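You operate a simulated robot arm through the tools that you are given. There is no shell and no other tool.

You are at the controls of a simulated two-armed robot. One attempt, no reset.

TASK
Take the yellow pad from the top of the grey hood and leave it on the front of the dosing bench. Take the green seal on the deck of the rinse tank and put it away on the top of the grey hood. Turn the air oiler knob to 2 drops. Put the blue brush from the top of the grey hood on top of the blue wiping pad. Take the orange torque driver and leave it on top of the orange cover. Put the grease tin from the top of the long grey bench on the steel panel there. Pick up the bung key with one hand, pass it to the other hand and put it on the bench top before the valve rack. Push the blue finishing drawer shut. Take the drain cup and put it on the blue tray. Fetch the vial tester and stand it on the test bench top beside the pump. Take the 20 m clean cartridge from the deck of the rinse tank and put it on the white label card there. Take the yellow-handled mesh sleeve and put it on top of the green cover. The order is free. Set down upright: drain cup, vial tester.

The check looks at the end state, three seconds after you hand in, the way a careful person would. Anything else that was tipped, shoved, dropped, spilled or broken makes it a failure. Lids that push on must go on centred and level and be pressed home; caps that screw on are set level and turned clockwise until they are tight.

THE ROBOT
Two 7-joint arms with three-finger grippers on one trunk, on a base that moves. Base frame: it is fixed to the floor where the robot stands at the start and does not move with it; the origin is under the middle of the robot, x ahead of it, y to its left, z up. Units: mm, rad, N and s.
The left shoulder is at the start at [70, 146, 1162], the right one opposite. With the tool pointing down near the work surface each hand reaches from about 280 to 680 mm from the robot's upright axis, wherever it stands, measured 20 degrees to its own side. Places, roughly: air oiler knob [-3200, -1500, 800]; bench top before the valve rack (15x20 cm) [-9700, 1380, 900]; blue brush (3x3x12 cm) [-3000, -1300, 1000]; blue finishing drawer [-7400, -100, 700]; blue tray (13x10x3 cm) [-6900, -700, 400]; blue wiping pad (7x9x4 cm) [-3500, -1000, 1000]; bung key (9x4x11 cm) [-8100, 200, 900]; clean cartridge [-1000, 3250, 1000]; drain cup (7x7x8 cm) [-6700, -800, 400]; front of the dosing bench (60x24 cm) [-2580, -3900, 860]; grease tin [-7250, 4500, 750]; green cover [-7000, 7250, 750]; green seal (4x4x2 cm) [-1000, 3500, 900]; label card [-750, 3500, 1000]; orange cover [-3000, 5250, 750]; orange torque driver [-5500, 4500, 1000]; steel panel [-7500, 4250, 750]; test bench top beside the pump (29x24 cm) [-6020, -1200, 760]; top of the grey hood [-3200, -900, 1000]; vial tester [-3250, -1250, 1000]; yellow pad (7x5x4 cm) [-2700, -1200, 1000]; yellow-handled mesh sleeve (7x6x17 cm) [-6800, 7500, 800]. Payload 2.2 kg a hand.
Tool frame (each hand has its own): the origin (TCP) lies between the finger pads and is the grasp point; the fingertips stand 28 mm ahead of it; z points along the fingers, y is the line along which they close. The gripper opens to 102 mm; its body begins 71 mm behind the TCP.
Orientation is told as [roll, pitch, yaw] about the base's x, y, z axes, in that order, counted from this pose: with the fingers straight down and closing along the base's y, the tool's x points along the base's -x, its y along +y and its z along -z.

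THE INTERFACE
- The arms move only by the tool arm_command. It takes "left_targets", "right_targets" or both (then of equal length, played together; a hand with none holds still); each is a list of rows, each an object of numbers (a shift or turn left out is 0, a gripper value left out holds the last): "x", "y", "z": the shift along the tool's x, y, z in units of 25 mm (1.0 is 25 mm); "wx", "wy", "wz": the turn, a rotation vector about the tool's x, y, z in units of 5 degrees (1.0 is 5 degrees); "claw": the finger opening in m, from 0 to 0.102. In form: [{"x": .., "y": .., "z": .., "wx": .., "wy": .., "wz": .., "claw": ..}, ...]. A call has 1 to 20 rows; each row shifts and turns the commanded pose from where the row before left it, along the tool's axes as they then stand. A call with a number of a shift or a turn outside -1 to 1 is refused whole. Each row takes 0.2 s and may step no farther than 50 mm and 0.15 rad from the row before; otherwise, or with a gripper value out of range, the whole call is refused. A pose out of reach is approached as far as the arm can. The call stops where the force on the tool passes 40 N (or 10 N more than at its start, if that is more) or the arm is blocked; 0.2 s more then pass. The fingers move at their own pace (about 203.5 mm/s each) and stop on an object; they squeeze with about 35 N. The grip force told is the motor's: it shows also when the fingers shut on nothing. Time passes only in rows, and 0.2 s behind the last, so rows that do not move let the fingers close. The reply holds the time, the measured pose of the TCP, the force on the tool along the base axes, the opening and the grip force, in the units named above and with some noise, with the torque about the TCP (base axes, N m) and any sound that the robot's microphone picked up.
- Cameras (640 x 400 px; columns grow to the right, rows downward): "scene" is now at [138, 6.4, 1394]; the picture's right is [0.07, -1.00, 0.00], its down [-0.55, -0.04, -0.84] and it looks along [0.83, 0.06, -0.55] (base axes); focal length 279 px, centre (320, 200). "left" rides on the left gripper at [72, 38, -86] in its tool frame; the picture's right is [-0.46, 0.89, 0.00], its down [-0.60, -0.32, -0.73] and it looks along [-0.65, -0.34, 0.68] (tool axes); focal length 256 px, centre (320, 200). "right" rides on the right gripper at [69, 44, -86] in its tool frame; the picture's right is [-0.53, 0.85, 0.00], its down [-0.58, -0.36, -0.73] and it looks along [-0.62, -0.39, 0.68] (tool axes); focal length 256 px, centre (320, 200). There is no depth. A picture from a camera that has moved, and an enlarged one, comes with that camera's place and axes in the base frame and with its lens.
- capture(camera): a new picture of that camera. It takes no simulated time.
- raise_lower(by): slides the trunk up (or, below 0, down) by that many mm; the arms and the scene camera ride with it, the base frame stays. It gives what a move gives, with no picture.
- drive_base(legs): drives the robot by 1 to 6 legs, each [ahead, left, turn to the left] in mm, mm and rad, along the robot's own axes; the way and the turn of a leg run together, so that a leg with both is an arc; at most 1500 mm and 3.142 rad a leg. The arms and the cameras ride along, it lands a little off, and it stops where it bumps. It gives what a move gives.
- head_to(pan, tilt): turns the head with the scene camera to pan (to the left, within 1.501 rad either way) and tilt (down, from -0.506 to 1.204), counted from straight ahead of the robot. It gives what a move gives.
- enlarge(camera, box): a new picture of the part [left, top, right, bottom] of that camera's present view, enlarged. It takes no simulated time.
- close_job(): hands the job in; it is judged then, once.

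Nothing tells you exact positions but the pictures and the camera data. Unless the task says otherwise, let go and move clear before handing in.

The tools are called as a command line: name --argument value ..., lists and objects as JSON in quotes. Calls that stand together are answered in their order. arm_command: Moves the arms, as the interface text tells. Its arguments: {"type":"object","properties":{"left_targets":{"type":"array","items":{"type":"object","properties":{"x":{"type":"number"},"y":{"type":"number"},"z":{"type":"number"},"wx":{"type":"number"},"wy":{"type":"number"},"wz":{"type":"number"},"claw":{"type":"number"}}}},"right_targets":{"type":"array","items":{"type":"object","properties":{"x":{"type":"number"},"y":{"type":"number"},"z":{"type":"number"},"wx":{"type":"number"},"wy":{"type":"number"},"wz":{"type":"number"},"claw":{"type":"number"}}}}},"required":[]} The other tools are called the same way: raise_lower (by) moves the trunk up or down; drive_base (legs) drives the base; head_to (pan, tilt) turns the head that bears the scene camera; capture (camera) takes a picture; enlarge (camera, box) takes an enlarged picture of a part of a camera's view; close_job () hands the job in.

At the start:

```text
time_s: 0.0
left_position: [452.0, 154.3, 1205.0]
left_tcp_rot: [0.0, 0.001, -0.001]
left_force: [-0.4, -0.5, -0.5]
left_wrist_torque: [0.04, 0.04, -0.01]
left_width: 101.9
left_grasp_force: 0.0
right_position: [510.8, -178.4, 1232.5]
right_tcp_rot: [-0.001, 0.0, 0.001]
right_force: [-0.1, -0.9, -0.2]
right_wrist_torque: [-0.02, -0.01, -0.01]
right_width: 102.2
right_grasp_force: 0.1
trunk travel left (down, up): [-700.0, 240.0]
robot x, y, heading: [-3.2, 2.2, 0.001]
head pan, tilt (commanded): [0.07, 0.581]
```

scene: 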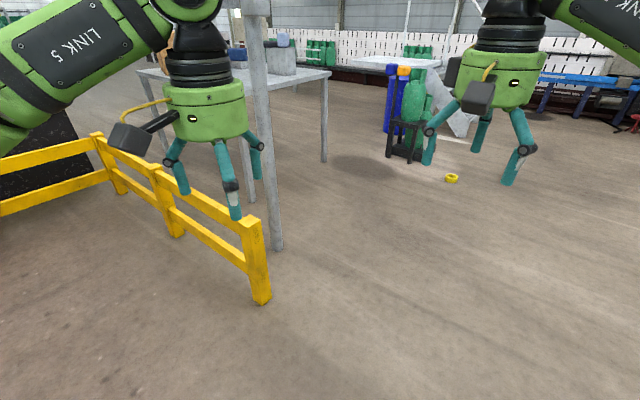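
right: 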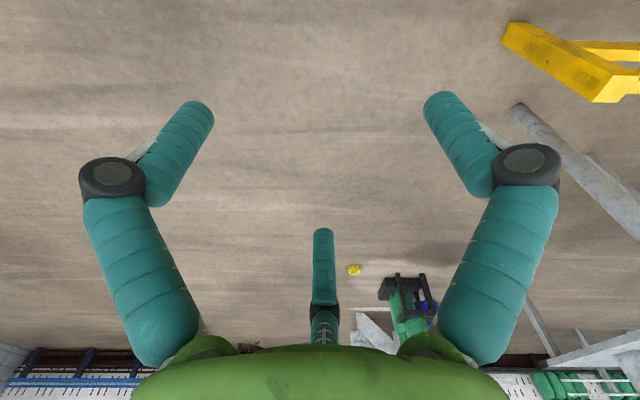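
left: 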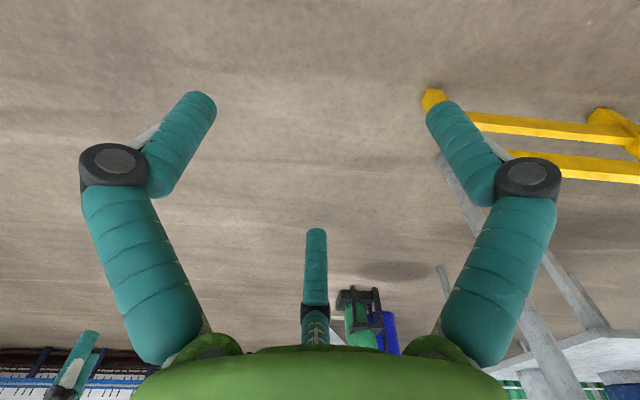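

I see an open hall with a yellow railing to my left and a table ahead; all work places lie behind me (negative x). First I look around with the head to learn the layout.

head_to --pan 1.5 --tilt 0.3

```text
time_s: 1.6
left_position: [451.5, 154.4, 1204.0]
left_tcp_rot: [0.0, 0.001, 0.0]
left_force: [-0.1, 0.4, -0.3]
left_wrist_torque: [-0.02, -0.02, 0.0]
left_width: 101.8
left_grasp_force: 0.1
right_position: [510.1, -178.3, 1230.9]
right_tcp_rot: [-0.001, 0.0, 0.001]
right_force: [0.0, 1.1, -1.1]
right_wrist_torque: [0.0, -0.05, 0.01]
right_width: 101.9
right_grasp_force: 0.1
trunk travel left (down, up): [-700.0, 240.0]
robot x, y, heading: [-0.2, 1.0, -0.0]
head pan, tilt (commanded): [1.499, 0.3]
```

capture --camera "scene"

```text
taken
camera scene: at [56.0, 93.4, 1419.8], right [1.0, -0.07, 0.0], down [-0.02, -0.3, -0.96], along [0.07, 0.95, -0.3], focal length 279 px, centre (320, 200)
```

scene: 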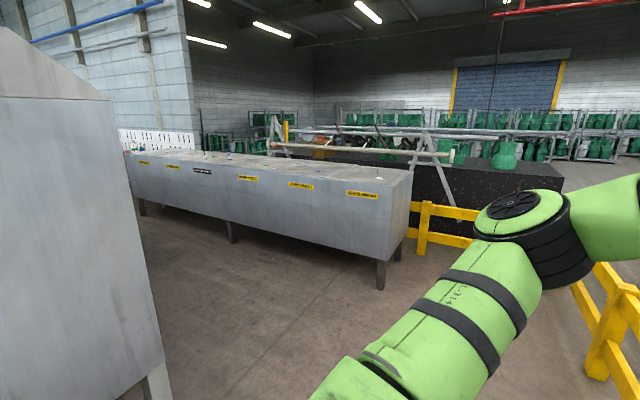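

To my left there is the long rinse tank (deck near y=3.2 m) and a grey hooded thing close at the left rear. I look to the right side next.

head_to --pan -1.5 --tilt 0.3

capture --camera "scene"

```text
time_s: 4.2
left_position: [451.7, 154.0, 1204.2]
left_tcp_rot: [-0.001, 0.0, 0.0]
left_force: [0.1, 0.0, -0.2]
left_wrist_torque: [0.0, -0.02, 0.01]
left_width: 102.0
left_grasp_force: 0.0
right_position: [509.8, -177.9, 1231.5]
right_tcp_rot: [-0.001, 0.0, 0.001]
right_force: [-0.4, 0.4, -0.3]
right_wrist_torque: [0.0, 0.01, 0.01]
right_width: 101.9
right_grasp_force: 0.1
trunk travel left (down, up): [-700.0, 240.0]
robot x, y, heading: [2.9, -3.7, 0.004]
head pan, tilt (commanded): [-1.499, 0.3]
```

```text
taken
camera scene: at [55.9, -92.8, 1419.8], right [-1.0, -0.07, 0.0], down [-0.02, 0.29, -0.96], along [0.07, -0.95, -0.3], focal length 279 px, centre (320, 200)
```

scene: 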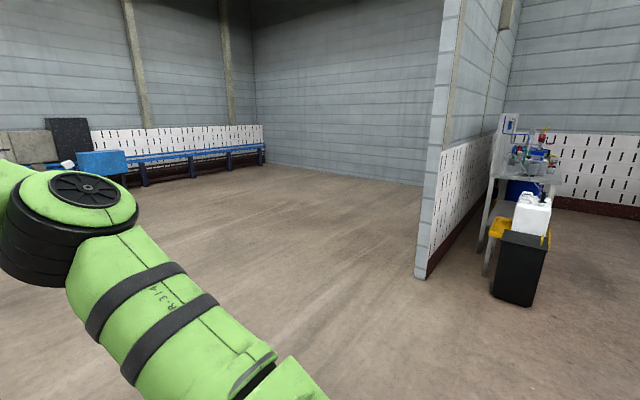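

The right side shows the dosing bench behind a wall end. I turn left to face the rinse tank, where I'll begin with the cartridge and the seal.

drive_base --legs '[[0, 0, 1.571]]'

head_to --pan 0.0 --tilt 0.3

capture --camera "scene"

head_to --pan 1.2 --tilt 0.3

capture --camera "scene"

```text
time_s: 8.4
left_position: [-152.9, 452.1, 1205.0]
left_tcp_rot: [-0.001, 0.0, 1.568]
left_force: [-0.1, 0.0, 0.7]
left_wrist_torque: [-0.02, 0.05, -0.05]
left_width: 102.1
left_grasp_force: 0.0
right_position: [179.1, 509.8, 1230.7]
right_tcp_rot: [0.0, 0.001, 1.569]
right_force: [0.1, 0.0, 0.2]
right_wrist_torque: [0.02, -0.02, -0.03]
right_width: 102.1
right_grasp_force: 0.0
trunk travel left (down, up): [-700.0, 240.0]
robot x, y, heading: [-0.2, -1.4, 1.573]
head pan, tilt (commanded): [-1.499, 0.3]
```

```text
time_s: 10.0
left_position: [-152.3, 450.4, 1204.1]
left_tcp_rot: [0.0, 0.0, 1.569]
left_force: [0.1, 0.8, -0.2]
left_wrist_torque: [0.01, -0.02, -0.01]
left_width: 102.1
left_grasp_force: 0.0
right_position: [178.4, 511.4, 1232.5]
right_tcp_rot: [0.001, 0.0, 1.571]
right_force: [0.2, 0.7, -0.2]
right_wrist_torque: [-0.02, 0.03, 0.01]
right_width: 102.1
right_grasp_force: 0.1
trunk travel left (down, up): [-700.0, 240.0]
robot x, y, heading: [-1.2, 1.3, 1.567]
head pan, tilt (commanded): [0.0, 0.3]
```

```text
taken
camera scene: at [-0.3, 143.7, 1419.8], right [1.0, 0.0, 0.0], down [0.0, -0.3, -0.96], along [0.0, 0.96, -0.3], focal length 279 px, centre (320, 200)
```

scene: 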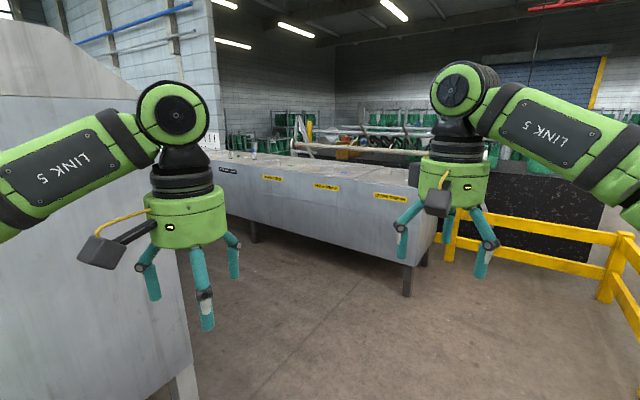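

```text
time_s: 11.4
left_position: [-153.2, 452.2, 1205.1]
left_tcp_rot: [0.002, 0.0, 1.568]
left_force: [-1.1, -0.4, -0.3]
left_wrist_torque: [0.03, 0.05, 0.0]
left_width: 101.9
left_grasp_force: 0.1
right_position: [179.6, 511.0, 1230.8]
right_tcp_rot: [0.001, 0.001, 1.57]
right_force: [-0.4, -1.1, 0.6]
right_wrist_torque: [0.03, -0.02, -0.03]
right_width: 102.1
right_grasp_force: 0.1
trunk travel left (down, up): [-700.0, 240.0]
robot x, y, heading: [0.5, 0.0, 1.571]
head pan, tilt (commanded): [1.201, 0.3]
```

```text
taken
camera scene: at [-87.6, 84.4, 1419.8], right [0.36, 0.93, 0.0], down [0.28, -0.11, -0.96], along [-0.89, 0.35, -0.3], focal length 279 px, centre (320, 200)
```

scene: 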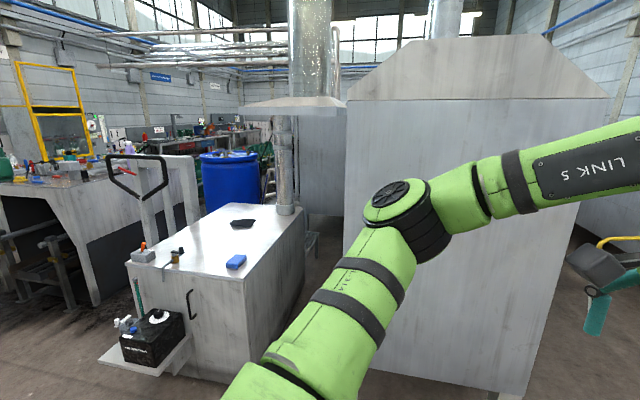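

There's a low grey machine ahead-left and a tall cabinet between me and the tank. I raise the trunk for a better view, and look the other directions.

raise_lower --by 240

drive_base --legs '[[0, 0, 1.571]]'

head_to --pan 0.0 --tilt 0.3

capture --camera "scene"

head_to --pan 1.0 --tilt 0.3

capture --camera "scene"

head_to --pan -0.7 --tilt 0.3

capture --camera "scene"

```text
time_s: 13.9
left_position: [-153.1, 451.0, 1444.4]
left_tcp_rot: [0.001, 0.0, 1.57]
left_force: [-0.3, 0.2, -0.5]
left_wrist_torque: [0.0, 0.0, 0.02]
left_width: 102.2
left_grasp_force: 0.1
right_position: [178.9, 509.9, 1470.9]
right_tcp_rot: [0.0, -0.001, 1.57]
right_force: [0.1, 0.3, 0.1]
right_wrist_torque: [-0.01, 0.01, 0.01]
right_width: 102.2
right_grasp_force: 0.1
trunk travel left (down, up): [-940.0, 0.0]
robot x, y, heading: [0.9, -2.4, 1.571]
head pan, tilt (commanded): [1.201, 0.3]
```

```text
time_s: 18.1
left_position: [-451.2, -155.3, 1444.8]
left_tcp_rot: [0.001, -0.001, -3.134]
left_force: [-0.3, 0.2, 0.8]
left_wrist_torque: [0.01, -0.06, 0.0]
left_width: 101.9
left_grasp_force: 0.0
right_position: [-511.6, 175.2, 1471.0]
right_tcp_rot: [0.0, 0.001, -3.137]
right_force: [-0.5, -0.5, 0.2]
right_wrist_torque: [-0.04, 0.0, -0.01]
right_width: 102.0
right_grasp_force: 0.0
trunk travel left (down, up): [-940.0, 0.0]
robot x, y, heading: [-1.6, -1.3, -3.133]
head pan, tilt (commanded): [1.201, 0.3]
```

```text
time_s: 19.5
left_position: [-449.6, -156.9, 1444.7]
left_tcp_rot: [0.002, 0.0, -3.135]
left_force: [0.3, -0.1, -0.4]
left_wrist_torque: [0.03, 0.0, 0.01]
left_width: 101.9
left_grasp_force: 0.0
right_position: [-511.2, 174.6, 1470.7]
right_tcp_rot: [0.001, -0.001, -3.136]
right_force: [0.1, -0.7, 0.9]
right_wrist_torque: [0.01, -0.01, -0.01]
right_width: 102.3
right_grasp_force: 0.1
trunk travel left (down, up): [-940.0, 0.0]
robot x, y, heading: [-2.3, -4.4, -3.134]
head pan, tilt (commanded): [0.0, 0.3]
```

```text
taken
camera scene: at [-144.1, -0.5, 1659.8], right [-0.01, 1.0, 0.0], down [0.3, 0.0, -0.96], along [-0.96, -0.01, -0.3], focal length 279 px, centre (320, 200)
```

scene: 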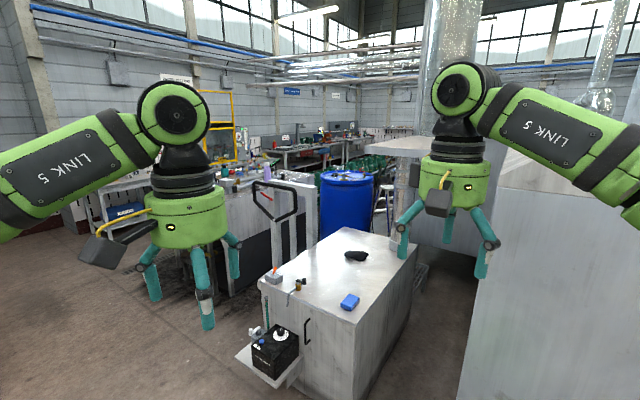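

```text
time_s: 20.8
left_position: [-450.7, -156.7, 1444.3]
left_tcp_rot: [-0.002, 0.0, -3.134]
left_force: [0.0, -0.5, 0.2]
left_wrist_torque: [0.0, 0.05, 0.0]
left_width: 102.3
left_grasp_force: 0.1
right_position: [-511.8, 175.2, 1471.2]
right_tcp_rot: [-0.001, -0.001, -3.136]
right_force: [0.4, 0.8, 0.3]
right_wrist_torque: [-0.01, 0.01, 0.04]
right_width: 102.2
right_grasp_force: 0.0
trunk travel left (down, up): [-940.0, 0.0]
robot x, y, heading: [0.3, 2.1, -3.136]
head pan, tilt (commanded): [1.0, 0.3]
```

```text
taken
camera scene: at [-100.8, -78.7, 1659.8], right [-0.84, 0.54, 0.0], down [0.16, 0.25, -0.96], along [-0.51, -0.81, -0.3], focal length 279 px, centre (320, 200)
```

scene: 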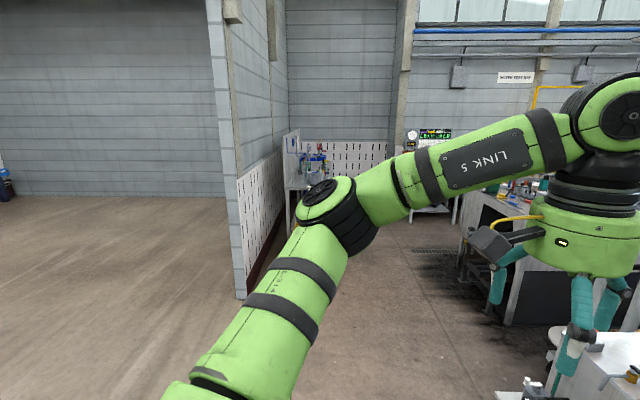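

```text
time_s: 22.5
left_position: [-451.1, -156.4, 1445.0]
left_tcp_rot: [0.0, -0.001, -3.134]
left_force: [0.0, 0.4, -0.2]
left_wrist_torque: [-0.04, 0.0, 0.01]
left_width: 102.2
left_grasp_force: 0.0
right_position: [-512.4, 175.3, 1472.3]
right_tcp_rot: [-0.002, 0.001, -3.136]
right_force: [0.2, 0.4, 0.3]
right_wrist_torque: [-0.01, 0.04, -0.02]
right_width: 101.9
right_grasp_force: 0.1
trunk travel left (down, up): [-940.0, 0.0]
robot x, y, heading: [0.8, -2.5, -3.134]
head pan, tilt (commanded): [-0.7, 0.3]
```

```text
taken
camera scene: at [-122.6, 59.7, 1659.8], right [0.64, 0.77, 0.0], down [0.23, -0.19, -0.96], along [-0.73, 0.61, -0.3], focal length 279 px, centre (320, 200)
```

scene: 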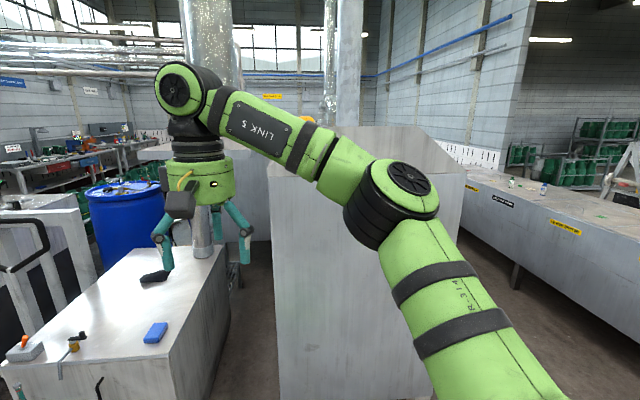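

The rinse tank runs obliquely (roughly 33° off my axes) with small items visible on it. I turn to about heading 1.0 and drive to around (100, 1200) to get a better look.

drive_base --legs '[[0, 0, -2.149], [1064, 564, 0]]'

head_to --pan 0.5 --tilt 0.4

capture --camera "scene"

```text
time_s: 33.8
left_position: [261.2, 1659.4, 1445.3]
left_tcp_rot: [0.0, -0.001, 0.976]
left_force: [-0.2, -0.1, 0.0]
left_wrist_torque: [0.02, 0.01, 0.01]
left_width: 101.9
left_grasp_force: 0.0
right_position: [570.6, 1521.5, 1471.6]
right_tcp_rot: [0.001, -0.002, 0.977]
right_force: [-0.1, 0.3, -0.3]
right_wrist_torque: [-0.01, -0.03, 0.01]
right_width: 102.1
right_grasp_force: 0.1
trunk travel left (down, up): [-940.0, 0.0]
robot x, y, heading: [134.7, 1200.1, 0.973]
head pan, tilt (commanded): [-0.7, 0.3]
```

```text
time_s: 35.2
left_position: [261.6, 1658.9, 1444.2]
left_tcp_rot: [0.002, 0.0, 0.977]
left_force: [-0.3, 0.5, 0.0]
left_wrist_torque: [-0.01, 0.0, -0.01]
left_width: 102.0
left_grasp_force: 0.2
right_position: [568.7, 1522.5, 1472.0]
right_tcp_rot: [-0.001, -0.001, 0.977]
right_force: [-0.5, 0.6, -0.5]
right_wrist_torque: [0.0, -0.01, 0.03]
right_width: 102.1
right_grasp_force: 0.0
trunk travel left (down, up): [-940.0, 0.0]
robot x, y, heading: [137.2, 1199.1, 0.976]
head pan, tilt (commanded): [0.499, 0.4]
```

```text
taken
camera scene: at [172.4, 1333.0, 1650.5], right [1.0, -0.1, 0.0], down [-0.04, -0.39, -0.92], along [0.09, 0.92, -0.39], focal length 279 px, centre (320, 200)
```

scene: 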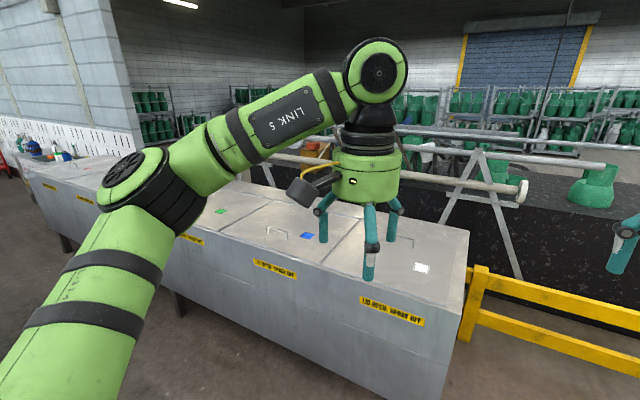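

The tank front edge is about 1.07 m ahead, with lid compartments and small items. The clean cartridge should be farther left; I look left to check the gap between the tank and the cabinet.

head_to --pan 1.4 --tilt 0.4

capture --camera "scene"

```text
time_s: 36.4
left_position: [260.8, 1660.6, 1444.6]
left_tcp_rot: [0.001, 0.0, 0.978]
left_force: [0.5, -0.6, -0.3]
left_wrist_torque: [0.02, 0.01, -0.02]
left_width: 102.0
left_grasp_force: 0.1
right_position: [569.1, 1523.3, 1471.4]
right_tcp_rot: [0.0, 0.0, 0.975]
right_force: [-0.5, -0.3, 0.8]
right_wrist_torque: [-0.02, 0.01, 0.03]
right_width: 101.9
right_grasp_force: 0.1
trunk travel left (down, up): [-940.0, 0.0]
robot x, y, heading: [137.0, 1198.5, 0.984]
head pan, tilt (commanded): [1.4, 0.4]
```

```text
taken
camera scene: at [96.9, 1305.1, 1650.5], right [0.69, 0.72, 0.0], down [0.28, -0.27, -0.92], along [-0.66, 0.64, -0.39], focal length 279 px, centre (320, 200)
```

scene: 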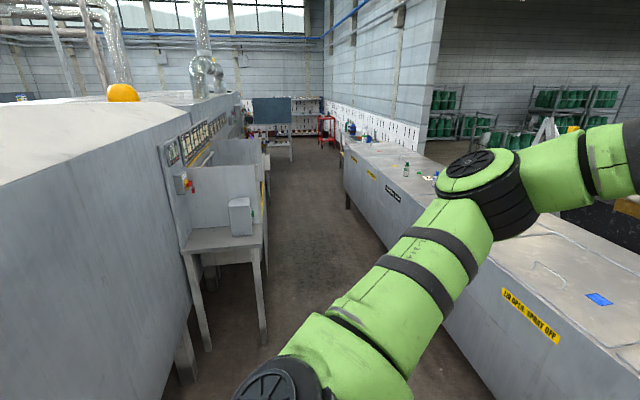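

A corridor lies between the bench on the left and the tank on the right; the cartridge and seal appear about 2.3 m to my left. I drive into the corridor between them.

drive_base --legs '[[450, 400, 0], [0, 1100, 0]]'

head_to --pan 0.5 --tilt 0.5

capture --camera "scene"

```text
time_s: 45.1
left_position: [-732.1, 2878.0, 1444.1]
left_tcp_rot: [-0.002, 0.0, 0.962]
left_force: [0.1, 0.2, 0.3]
left_wrist_torque: [0.02, -0.01, 0.01]
left_width: 102.2
left_grasp_force: 0.1
right_position: [-424.4, 2737.4, 1471.8]
right_tcp_rot: [0.001, -0.001, 0.963]
right_force: [-0.3, -0.3, 0.0]
right_wrist_torque: [0.02, -0.01, 0.01]
right_width: 102.1
right_grasp_force: 0.1
trunk travel left (down, up): [-940.0, 0.0]
robot x, y, heading: [-864.6, 2419.4, 0.965]
head pan, tilt (commanded): [1.4, 0.4]
```

```text
time_s: 46.3
left_position: [-733.1, 2878.8, 1444.3]
left_tcp_rot: [0.001, 0.0, 0.966]
left_force: [0.5, 0.4, -0.1]
left_wrist_torque: [0.03, -0.05, -0.02]
left_width: 101.8
left_grasp_force: 0.1
right_position: [-426.4, 2738.0, 1471.3]
right_tcp_rot: [0.001, 0.0, 0.964]
right_force: [0.5, 0.8, 0.3]
right_wrist_torque: [-0.01, 0.04, -0.03]
right_width: 102.1
right_grasp_force: 0.1
trunk travel left (down, up): [-940.0, 0.0]
robot x, y, heading: [-866.2, 2422.0, 0.966]
head pan, tilt (commanded): [0.499, 0.499]
```

```text
taken
camera scene: at [-826.5, 2552.3, 1641.4], right [0.99, -0.11, 0.0], down [-0.05, -0.48, -0.88], along [0.09, 0.87, -0.48], focal length 279 px, centre (320, 200)
```

scene: 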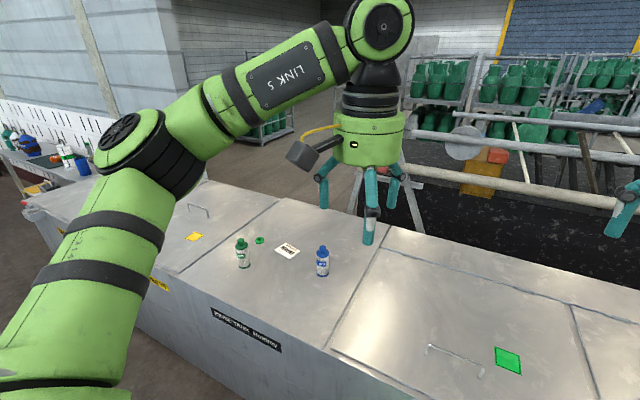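

I see the green-capped and blue-capped cartridges, the green ring seal and the white label card on one compartment. I enlarge to read the labels.

enlarge --camera "scene" --box '[210, 215, 370, 315]'

```text
4.00 times, centred on (290, 265) of scene
camera zoom: at [-826.5, 2552.3, 1641.4], right [0.99, -0.11, 0.0], down [-0.05, -0.48, -0.88], along [0.09, 0.87, -0.48], focal length 1118 px, centre (440, -60)
```

zoom: 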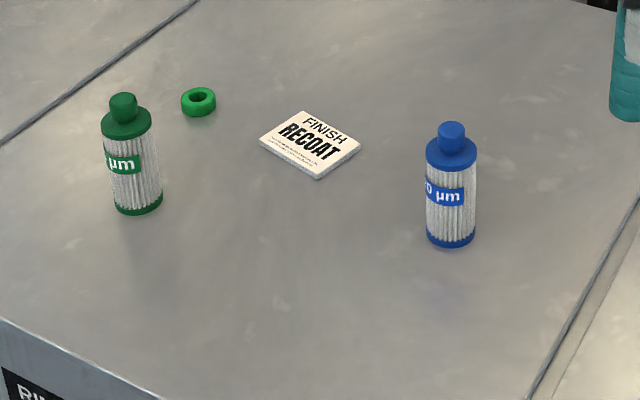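

The green cartridge's label ends in "µm" and the blue one reads "?0 µm"; I need to get nearer to read them. I move 550 left and 200 ahead.

drive_base --legs '[[0, 550, 0], [200, 0, 0]]'

head_to --pan 0.0 --tilt 0.75

capture --camera "scene"

```text
time_s: 50.6
left_position: [-1073.1, 3350.1, 1446.6]
left_tcp_rot: [0.0, -0.006, 0.961]
left_force: [0.1, 0.3, 0.3]
left_wrist_torque: [0.07, -0.01, -0.02]
left_width: 102.0
left_grasp_force: 0.0
right_position: [-766.1, 3207.7, 1474.3]
right_tcp_rot: [0.0, -0.006, 0.963]
right_force: [-0.6, -0.7, 1.0]
right_wrist_torque: [0.03, 0.0, -0.02]
right_width: 102.0
right_grasp_force: 0.0
trunk travel left (down, up): [-940.0, 0.0]
robot x, y, heading: [-1201.4, 2900.1, 0.963]
head pan, tilt (commanded): [0.499, 0.499]
```

```text
time_s: 51.6
left_position: [-1068.4, 3356.5, 1444.6]
left_tcp_rot: [-0.001, 0.001, 0.962]
left_force: [0.5, -0.9, -0.3]
left_wrist_torque: [0.0, 0.06, -0.02]
left_width: 102.0
left_grasp_force: 0.0
right_position: [-763.9, 3215.7, 1471.0]
right_tcp_rot: [0.0, 0.001, 0.962]
right_force: [-0.9, -0.2, -0.9]
right_wrist_torque: [0.0, 0.01, -0.03]
right_width: 101.9
right_grasp_force: 0.1
trunk travel left (down, up): [-940.0, 0.0]
robot x, y, heading: [-1203.0, 2896.7, 0.958]
head pan, tilt (commanded): [0.0, 0.75]
```

```text
taken
camera scene: at [-1125.0, 3006.8, 1619.3], right [0.82, -0.57, 0.0], down [-0.39, -0.56, -0.73], along [0.42, 0.6, -0.68], focal length 279 px, centre (320, 200)
```

scene: 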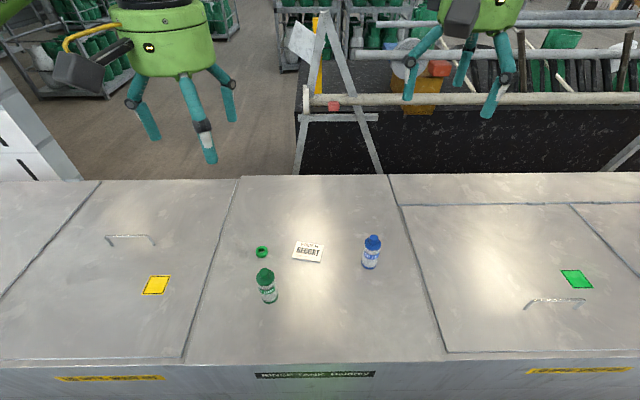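

The compartment is now right before me: green cartridge, seal, white card, blue cartridge. I enlarge to read the labels.

enlarge --camera "scene" --box '[240, 220, 400, 320]'

capture --camera "left"

```text
4.00 times, centred on (320, 270) of scene
camera zoom: at [-1125.0, 3006.8, 1619.3], right [0.82, -0.57, 0.0], down [-0.39, -0.56, -0.73], along [0.42, 0.6, -0.68], focal length 1118 px, centre (320, -80)
```

zoom: 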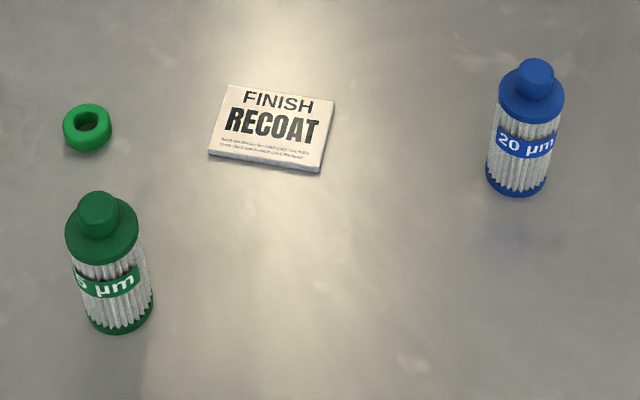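

```text
taken
camera left: at [-1141.6, 3318.6, 1529.0], right [-0.46, 0.89, 0.0], down [0.61, 0.31, 0.73], along [0.65, 0.34, -0.68], focal length 256 px, centre (320, 200)
```

left: 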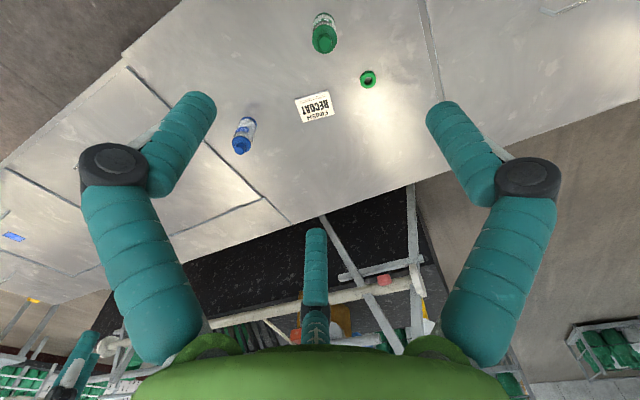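

The blue cartridge reads "20 µm" and the green one "5 µm", so blue is the one. I check downwards how close the base is to the tank.

head_to --pan 0.0 --tilt 1.2

capture --camera "scene"

```text
time_s: 52.5
left_position: [-1069.7, 3354.7, 1445.2]
left_tcp_rot: [0.001, -0.001, 0.962]
left_force: [-0.1, 0.4, -0.7]
left_wrist_torque: [0.0, 0.02, -0.02]
left_width: 101.8
left_grasp_force: 0.1
right_position: [-762.5, 3214.3, 1472.0]
right_tcp_rot: [0.0, 0.001, 0.962]
right_force: [-0.1, 0.3, 0.0]
right_wrist_torque: [-0.01, 0.03, -0.02]
right_width: 102.2
right_grasp_force: 0.2
trunk travel left (down, up): [-940.0, 0.0]
robot x, y, heading: [-1200.4, 2894.1, 0.963]
head pan, tilt (commanded): [0.0, 1.201]
```

```text
taken
camera scene: at [-1141.2, 2983.6, 1587.7], right [0.82, -0.57, 0.0], down [-0.53, -0.76, -0.36], along [0.21, 0.3, -0.93], focal length 279 px, centre (320, 200)
```

scene: 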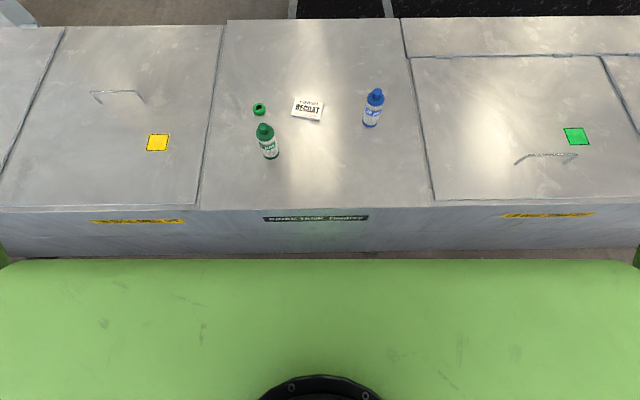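

The tank face is at about 350 mm from my axis and I seem clear of it. I go ahead 70 mm more for reach.

drive_base --legs '[[70, -60, 0]]'

head_to --pan 0.0 --tilt 0.9

capture --camera "scene"

capture --camera "right"

```text
time_s: 53.6
left_position: [-993.6, 3372.8, 1447.2]
left_tcp_rot: [-0.008, -0.008, 0.963]
left_force: [-0.7, -0.2, 0.2]
left_wrist_torque: [0.01, -0.12, 0.01]
left_width: 101.9
left_grasp_force: 0.2
right_position: [-689.3, 3232.7, 1478.0]
right_tcp_rot: [-0.005, -0.008, 0.966]
right_force: [-1.6, -0.4, 0.5]
right_wrist_torque: [0.02, -0.08, 0.0]
right_width: 102.1
right_grasp_force: 0.0
trunk travel left (down, up): [-940.0, 0.0]
robot x, y, heading: [-1113.9, 2917.6, 0.962]
head pan, tilt (commanded): [0.0, 1.201]
```

```text
time_s: 54.4
left_position: [-983.6, 3375.8, 1445.2]
left_tcp_rot: [-0.001, -0.002, 0.963]
left_force: [-0.4, 0.5, 0.3]
left_wrist_torque: [-0.04, 0.0, -0.03]
left_width: 101.8
left_grasp_force: 0.0
right_position: [-676.9, 3234.6, 1472.7]
right_tcp_rot: [0.001, -0.001, 0.965]
right_force: [-0.6, -0.6, -0.1]
right_wrist_torque: [-0.01, -0.02, -0.01]
right_width: 102.0
right_grasp_force: 0.0
trunk travel left (down, up): [-940.0, 0.0]
robot x, y, heading: [-1109.5, 2922.0, 0.961]
head pan, tilt (commanded): [0.0, 0.901]
```

```text
taken
camera scene: at [-1043.2, 3020.4, 1607.5], right [0.82, -0.57, 0.0], down [-0.45, -0.64, -0.62], along [0.35, 0.51, -0.78], focal length 279 px, centre (320, 200)
```

scene: 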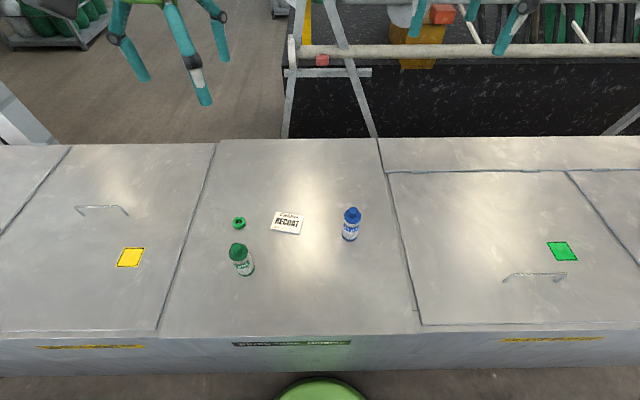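

```text
taken
camera right: at [-752.0, 3202.0, 1559.4], right [-0.39, 0.92, 0.0], down [0.63, 0.27, 0.73], along [0.67, 0.29, -0.68], focal length 256 px, centre (320, 200)
```

right: 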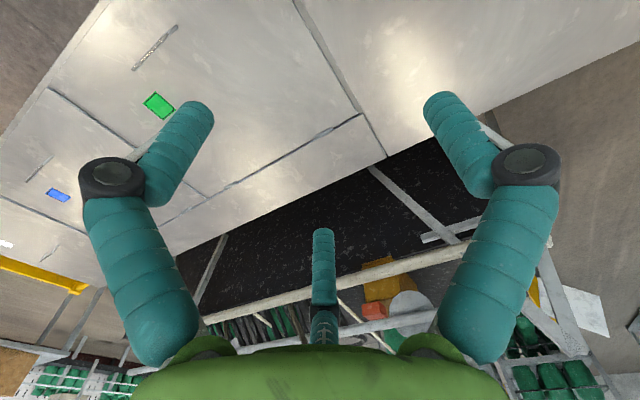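

The drive went through without a bump. I enlarge for precise positions of cartridge, card and seal.

enlarge --camera "scene" --box '[220, 190, 380, 290]'

```text
4.00 times, centred on (300, 240) of scene
camera zoom: at [-1043.2, 3020.4, 1607.5], right [0.82, -0.57, 0.0], down [-0.45, -0.64, -0.62], along [0.35, 0.51, -0.78], focal length 1118 px, centre (400, 40)
```

zoom: 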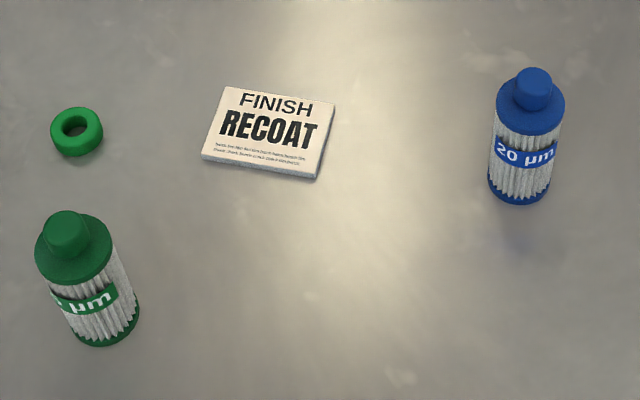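

Blue cartridge base at about (-733, 3315), card at about (-860, 3480), deck z≈910. I move the right hand above the blue cartridge and descend partway, then check with its camera.

arm_command --right_targets '[{"x": -0.4, "y": 1, "z": 0}, {"x": -0.4, "y": 1, "z": 0}, {"x": -0.4, "y": 1, "z": 0}, {"x": -0.16, "y": 0.68, "z": 0}, {"z": 1}, {"z": 1}, {"z": 1}, {"z": 1}, {"z": 1}, {"z": 1}, {"z": 1}, {"z": 1}, {"z": 1}, {"z": 1}, {"z": 1}, {"z": 1}, {"z": 1}, {"z": 0.5}]'

capture --camera "right"

capture --camera "scene"

```text
time_s: 58.2
left_position: [-982.5, 3375.1, 1444.8]
left_tcp_rot: [-0.002, -0.002, 0.963]
left_force: [0.5, -0.5, 0.5]
left_wrist_torque: [-0.01, 0.01, -0.02]
left_width: 102.2
left_grasp_force: 0.0
right_position: [-732.7, 3315.7, 1134.8]
right_tcp_rot: [0.001, 0.0, 0.966]
right_force: [0.0, 0.0, 1.3]
right_wrist_torque: [0.0, 0.02, 0.0]
right_width: 102.0
right_grasp_force: 0.1
trunk travel left (down, up): [-940.0, 0.0]
robot x, y, heading: [-1114.1, 2918.5, 0.961]
head pan, tilt (commanded): [0.0, 0.901]
```

```text
taken
camera right: at [-806.7, 3282.1, 1221.5], right [-0.39, 0.92, 0.0], down [0.63, 0.27, 0.73], along [0.67, 0.29, -0.68], focal length 256 px, centre (320, 200)
```

right: 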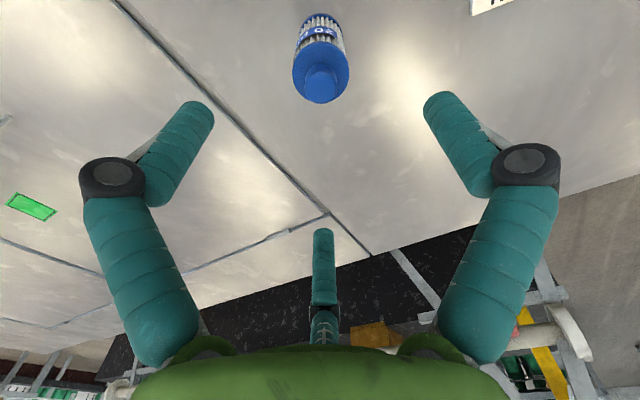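

```text
taken
camera scene: at [-1042.3, 3020.7, 1607.5], right [0.82, -0.57, 0.0], down [-0.45, -0.64, -0.62], along [0.35, 0.51, -0.78], focal length 279 px, centre (320, 200)
```

scene: 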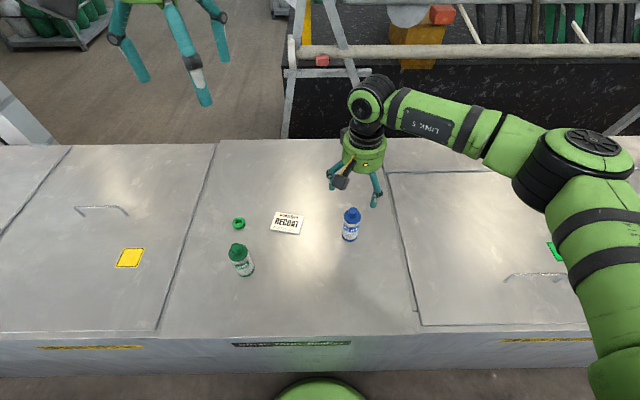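

The cartridge lies right on the tool axis in the wrist view. I descend to z≈975 and close the fingers.

arm_command --right_targets '[{"z": 1}, {"z": 1}, {"z": 1}, {"z": 1}, {"z": 1}, {"z": 0.7}, {"z": 0.5}]'

capture --camera "right"

enlarge --camera "scene" --box '[260, 170, 420, 270]'

```text
time_s: 59.8
left_position: [-981.4, 3376.3, 1445.8]
left_tcp_rot: [-0.002, -0.001, 0.962]
left_force: [-0.1, 0.4, -0.2]
left_wrist_torque: [-0.01, -0.03, 0.03]
left_width: 101.9
left_grasp_force: 0.0
right_position: [-731.1, 3315.0, 979.1]
right_tcp_rot: [0.0, -0.002, 0.965]
right_force: [0.2, -0.9, -0.8]
right_wrist_torque: [0.0, 0.0, -0.02]
right_width: 101.9
right_grasp_force: 0.0
trunk travel left (down, up): [-940.0, 0.0]
robot x, y, heading: [-1111.9, 2914.3, 0.96]
head pan, tilt (commanded): [0.0, 0.901]
```

```text
taken
camera right: at [-806.5, 3283.2, 1066.6], right [-0.39, 0.92, 0.0], down [0.63, 0.27, 0.73], along [0.67, 0.29, -0.68], focal length 256 px, centre (320, 200)
```

right: 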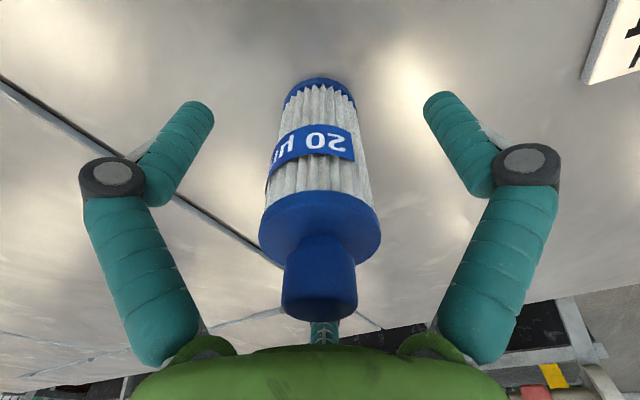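

```text
4.00 times, centred on (340, 220) of scene
camera zoom: at [-1042.4, 3020.7, 1607.5], right [0.82, -0.57, 0.0], down [-0.45, -0.64, -0.62], along [0.35, 0.51, -0.78], focal length 1118 px, centre (240, 120)
```

zoom: 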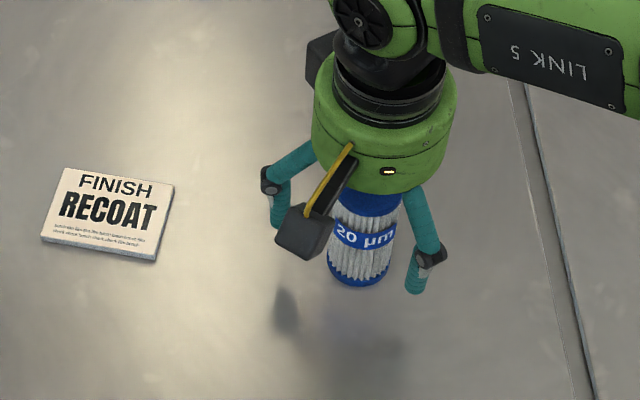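

The cartridge sits centred between the fingers. I close the grip now.

arm_command --right_targets '[{"claw": 0.03}, {"claw": 0.03}, {"claw": 0.03}, {"claw": 0.03}]'

capture --camera "right"

```text
time_s: 60.8
left_position: [-982.6, 3374.7, 1445.5]
left_tcp_rot: [-0.002, -0.001, 0.963]
left_force: [-0.1, -0.5, -0.4]
left_wrist_torque: [0.0, -0.01, -0.01]
left_width: 102.4
left_grasp_force: 0.0
right_position: [-732.2, 3315.9, 981.1]
right_tcp_rot: [-0.001, -0.003, 0.966]
right_force: [0.9, 1.2, 5.3]
right_wrist_torque: [0.07, -0.11, -0.02]
right_width: 42.1
right_grasp_force: 34.5
trunk travel left (down, up): [-940.0, 0.0]
robot x, y, heading: [-1114.7, 2916.1, 0.961]
head pan, tilt (commanded): [0.0, 0.901]
```

```text
taken
camera right: at [-806.7, 3283.2, 1067.5], right [-0.39, 0.92, 0.0], down [0.63, 0.26, 0.73], along [0.67, 0.29, -0.68], focal length 256 px, centre (320, 200)
```

right: 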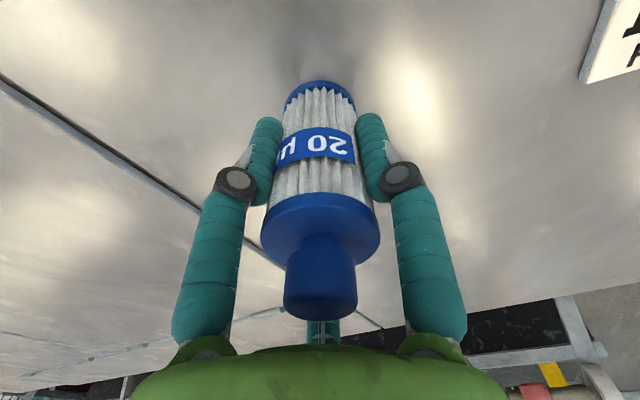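

Grip holds at 42 mm. I lift it 75 mm, move over to the card and check.

arm_command --right_targets '[{"z": -0.5}, {"z": -0.8}, {"z": -1}, {"z": -1}, {"y": 1, "x": -0.25}, {"y": 1, "x": -0.25}, {"y": 1, "x": -0.25}, {"y": 1, "x": -0.25}, {"y": 1, "x": -0.2}, {"y": 1, "x": -0.2}, {"y": 0.9, "x": -0.2}, {"y": 0.38}, {}, {}]'

capture --camera "right"

enlarge --camera "scene" --box '[220, 150, 380, 250]'

```text
time_s: 63.8
left_position: [-981.6, 3375.9, 1446.5]
left_tcp_rot: [-0.001, -0.001, 0.963]
left_force: [-0.1, 0.4, 0.0]
left_wrist_torque: [-0.01, 0.03, -0.02]
left_width: 102.1
left_grasp_force: 0.1
right_position: [-846.0, 3422.4, 1064.9]
right_tcp_rot: [-0.001, -0.004, 0.966]
right_force: [0.5, 0.5, -0.8]
right_wrist_torque: [-0.01, 0.02, 0.01]
right_width: 41.8
right_grasp_force: 35.0
right hand out of reach, approached as far as the arm can: row 10, 11, 12
trunk travel left (down, up): [-940.0, 0.0]
robot x, y, heading: [-1111.0, 2916.0, 0.967]
head pan, tilt (commanded): [0.0, 0.901]
```

```text
taken
camera right: at [-920.4, 3387.5, 1152.1], right [-0.39, 0.92, 0.0], down [0.63, 0.26, 0.73], along [0.67, 0.29, -0.68], focal length 256 px, centre (320, 200)
```

right: 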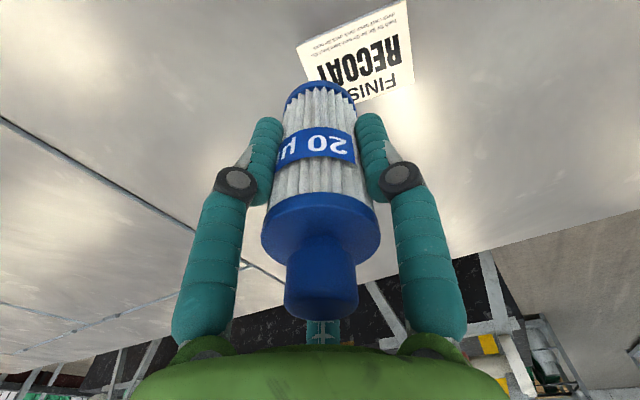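

```text
4.00 times, centred on (300, 200) of scene
camera zoom: at [-1041.6, 3020.2, 1607.5], right [0.82, -0.57, 0.0], down [-0.45, -0.64, -0.62], along [0.35, 0.51, -0.78], focal length 1118 px, centre (400, 200)
```

zoom: 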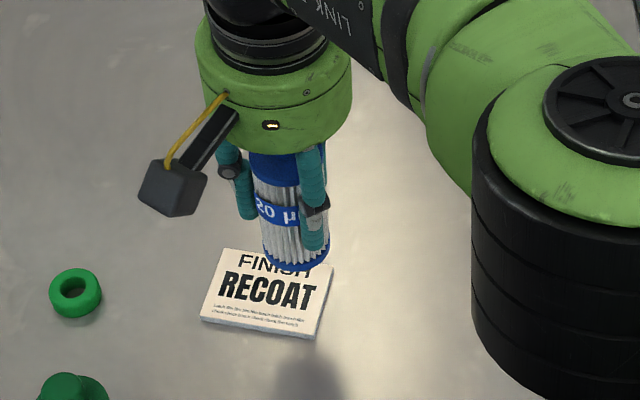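

The right hand hits its reach limit before the card, so I shift the base 170 mm to the left (path over the seal is clear by height) and re-check.

drive_base --legs '[[0, 170, 0]]'

enlarge --camera "scene" --box '[220, 130, 460, 280]'

```text
time_s: 65.2
left_position: [-1115.2, 3467.3, 1445.4]
left_tcp_rot: [0.003, -0.002, 0.962]
left_force: [1.0, -0.7, 0.3]
left_wrist_torque: [0.05, 0.06, -0.02]
left_width: 102.1
left_grasp_force: 0.0
right_position: [-978.9, 3513.9, 1064.4]
right_tcp_rot: [0.005, -0.003, 0.963]
right_force: [1.1, 0.1, -0.4]
right_wrist_torque: [0.02, 0.03, 0.0]
right_width: 41.9
right_grasp_force: 35.8
trunk travel left (down, up): [-940.0, 0.0]
robot x, y, heading: [-1249.6, 3011.0, 0.959]
head pan, tilt (commanded): [0.0, 0.901]
```

```text
2.67 times, centred on (340, 205) of scene
camera zoom: at [-1174.2, 3112.5, 1607.5], right [0.82, -0.57, 0.0], down [-0.45, -0.64, -0.62], along [0.35, 0.51, -0.78], focal length 745 px, centre (267, 187)
```

zoom: 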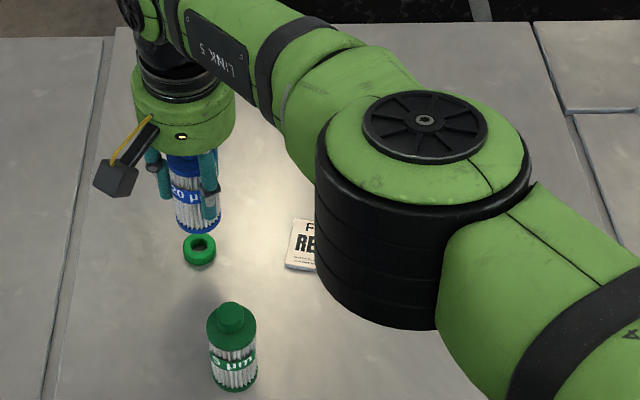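

The base moved; now I see whether the commanded pose follows the measured one with a small shift to the right.

arm_command --right_targets '[{"y": -1}, {"y": -1}, {}]'

```text
time_s: 66.0
left_position: [-1121.4, 3471.3, 1444.8]
left_tcp_rot: [-0.005, -0.002, 0.962]
left_force: [0.1, 0.3, -0.1]
left_wrist_torque: [-0.04, -0.02, -0.04]
left_width: 101.9
left_grasp_force: 0.1
right_position: [-941.6, 3486.5, 1065.1]
right_tcp_rot: [0.0, -0.006, 0.965]
right_force: [-0.6, 0.5, 0.2]
right_wrist_torque: [-0.01, -0.05, 0.02]
right_width: 41.8
right_grasp_force: 35.4
trunk travel left (down, up): [-940.0, 0.0]
robot x, y, heading: [-1247.7, 3009.6, 0.965]
head pan, tilt (commanded): [0.0, 0.901]
```

The command follows the measured pose. I go on to the card centre.

arm_command --right_targets '[{"y": -1, "x": -0.25}, {"y": -1, "x": -0.25}, {"y": -1, "x": -0.3}, {"y": -0.49}, {}, {}]'

capture --camera "right"

enlarge --camera "scene" --box '[260, 140, 460, 265]'

```text
time_s: 67.4
left_position: [-1118.1, 3470.5, 1445.4]
left_tcp_rot: [-0.001, -0.002, 0.961]
left_force: [0.6, -0.1, -0.4]
left_wrist_torque: [0.0, -0.01, 0.02]
left_width: 101.7
left_grasp_force: 0.1
right_position: [-857.7, 3455.9, 1064.8]
right_tcp_rot: [0.0, -0.004, 0.964]
right_force: [-0.8, -1.3, 0.1]
right_wrist_torque: [0.0, -0.02, 0.01]
right_width: 41.8
right_grasp_force: 34.9
trunk travel left (down, up): [-940.0, 0.0]
robot x, y, heading: [-1251.5, 3012.5, 0.963]
head pan, tilt (commanded): [0.0, 0.901]
```

```text
taken
camera right: at [-932.1, 3421.1, 1151.4], right [-0.39, 0.92, 0.0], down [0.63, 0.26, 0.73], along [0.67, 0.29, -0.68], focal length 256 px, centre (320, 200)
```

right: 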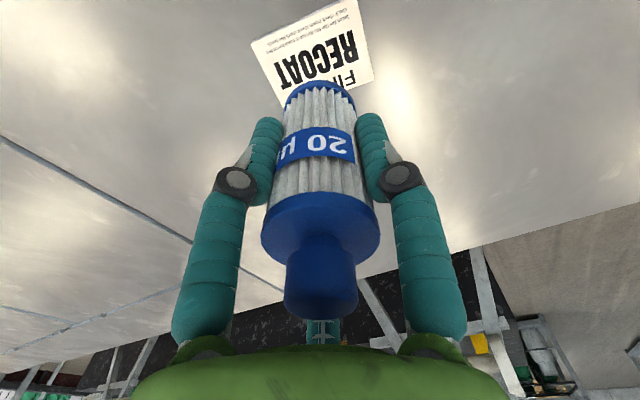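

```text
3.20 times, centred on (360, 202) of scene
camera zoom: at [-1179.4, 3116.1, 1607.5], right [0.82, -0.57, 0.0], down [-0.45, -0.64, -0.62], along [0.36, 0.51, -0.78], focal length 894 px, centre (192, 192)
```

zoom: 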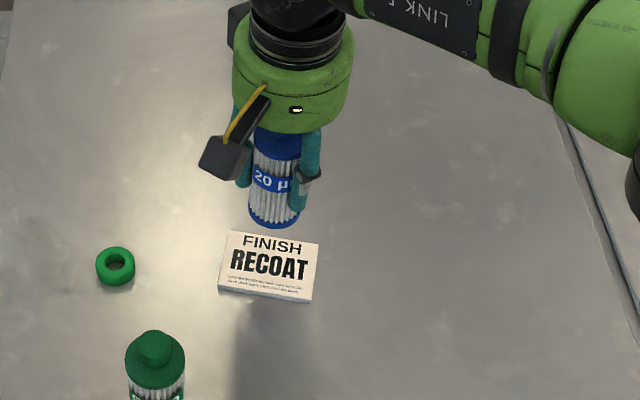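

Nearly over the card centre; I nudge 5 mm and lower to about 15–20 mm above contact.

arm_command --right_targets '[{"x": 0.08, "y": -0.15}, {"z": 0.8}, {"z": 0.8}, {"z": 0.8}, {}, {}]'

enlarge --camera "scene" --box '[290, 160, 410, 235]'

capture --camera "right"

```text
time_s: 68.8
left_position: [-1118.4, 3471.2, 1444.9]
left_tcp_rot: [0.001, -0.001, 0.961]
left_force: [0.2, 1.0, 0.1]
left_wrist_torque: [0.01, 0.01, 0.02]
left_width: 101.8
left_grasp_force: 0.1
right_position: [-855.4, 3450.2, 1003.2]
right_tcp_rot: [0.002, -0.002, 0.964]
right_force: [0.3, -0.8, -0.8]
right_wrist_torque: [0.01, 0.04, 0.03]
right_width: 42.2
right_grasp_force: 34.7
trunk travel left (down, up): [-940.0, 0.0]
robot x, y, heading: [-1251.2, 3011.9, 0.967]
head pan, tilt (commanded): [0.0, 0.901]
```

```text
5.33 times, centred on (350, 198) of scene
camera zoom: at [-1178.7, 3115.5, 1607.5], right [0.82, -0.57, 0.0], down [-0.45, -0.64, -0.62], along [0.35, 0.51, -0.78], focal length 1490 px, centre (160, 213)
```

zoom: 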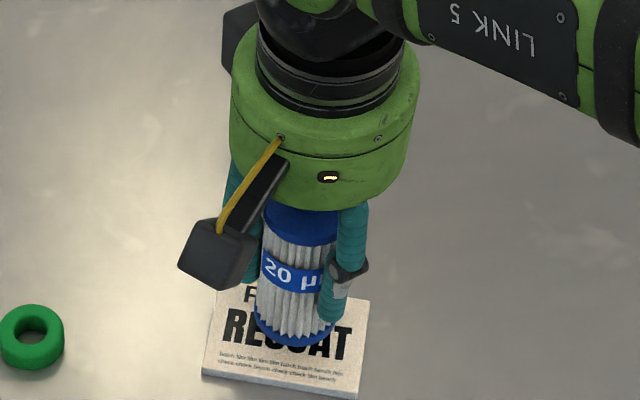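

```text
taken
camera right: at [-930.3, 3416.7, 1090.7], right [-0.39, 0.92, 0.0], down [0.63, 0.26, 0.73], along [0.67, 0.29, -0.68], focal length 256 px, centre (320, 200)
```

right: 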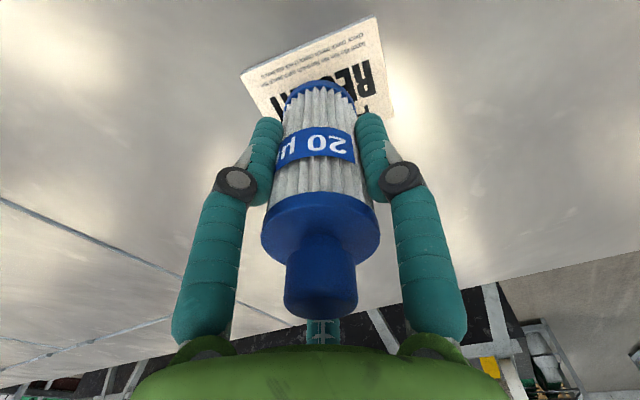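

Well over the card. I lower slowly to contact.

arm_command --right_targets '[{"z": 0.1}, {"z": 0.1}, {"z": 0.1}, {"z": 0.08}, {}]'

```text
time_s: 70.0
left_position: [-1117.4, 3470.6, 1445.8]
left_tcp_rot: [0.001, -0.002, 0.961]
left_force: [-0.3, 0.6, 0.0]
left_wrist_torque: [-0.03, 0.01, -0.02]
left_width: 102.1
left_grasp_force: 0.0
right_position: [-854.7, 3450.2, 996.3]
right_tcp_rot: [0.0, -0.004, 0.964]
right_force: [0.4, 0.1, 0.2]
right_wrist_torque: [0.01, -0.03, 0.0]
right_width: 41.7
right_grasp_force: 35.0
trunk travel left (down, up): [-940.0, 0.0]
robot x, y, heading: [-1250.6, 3011.2, 0.962]
head pan, tilt (commanded): [0.0, 0.901]
```

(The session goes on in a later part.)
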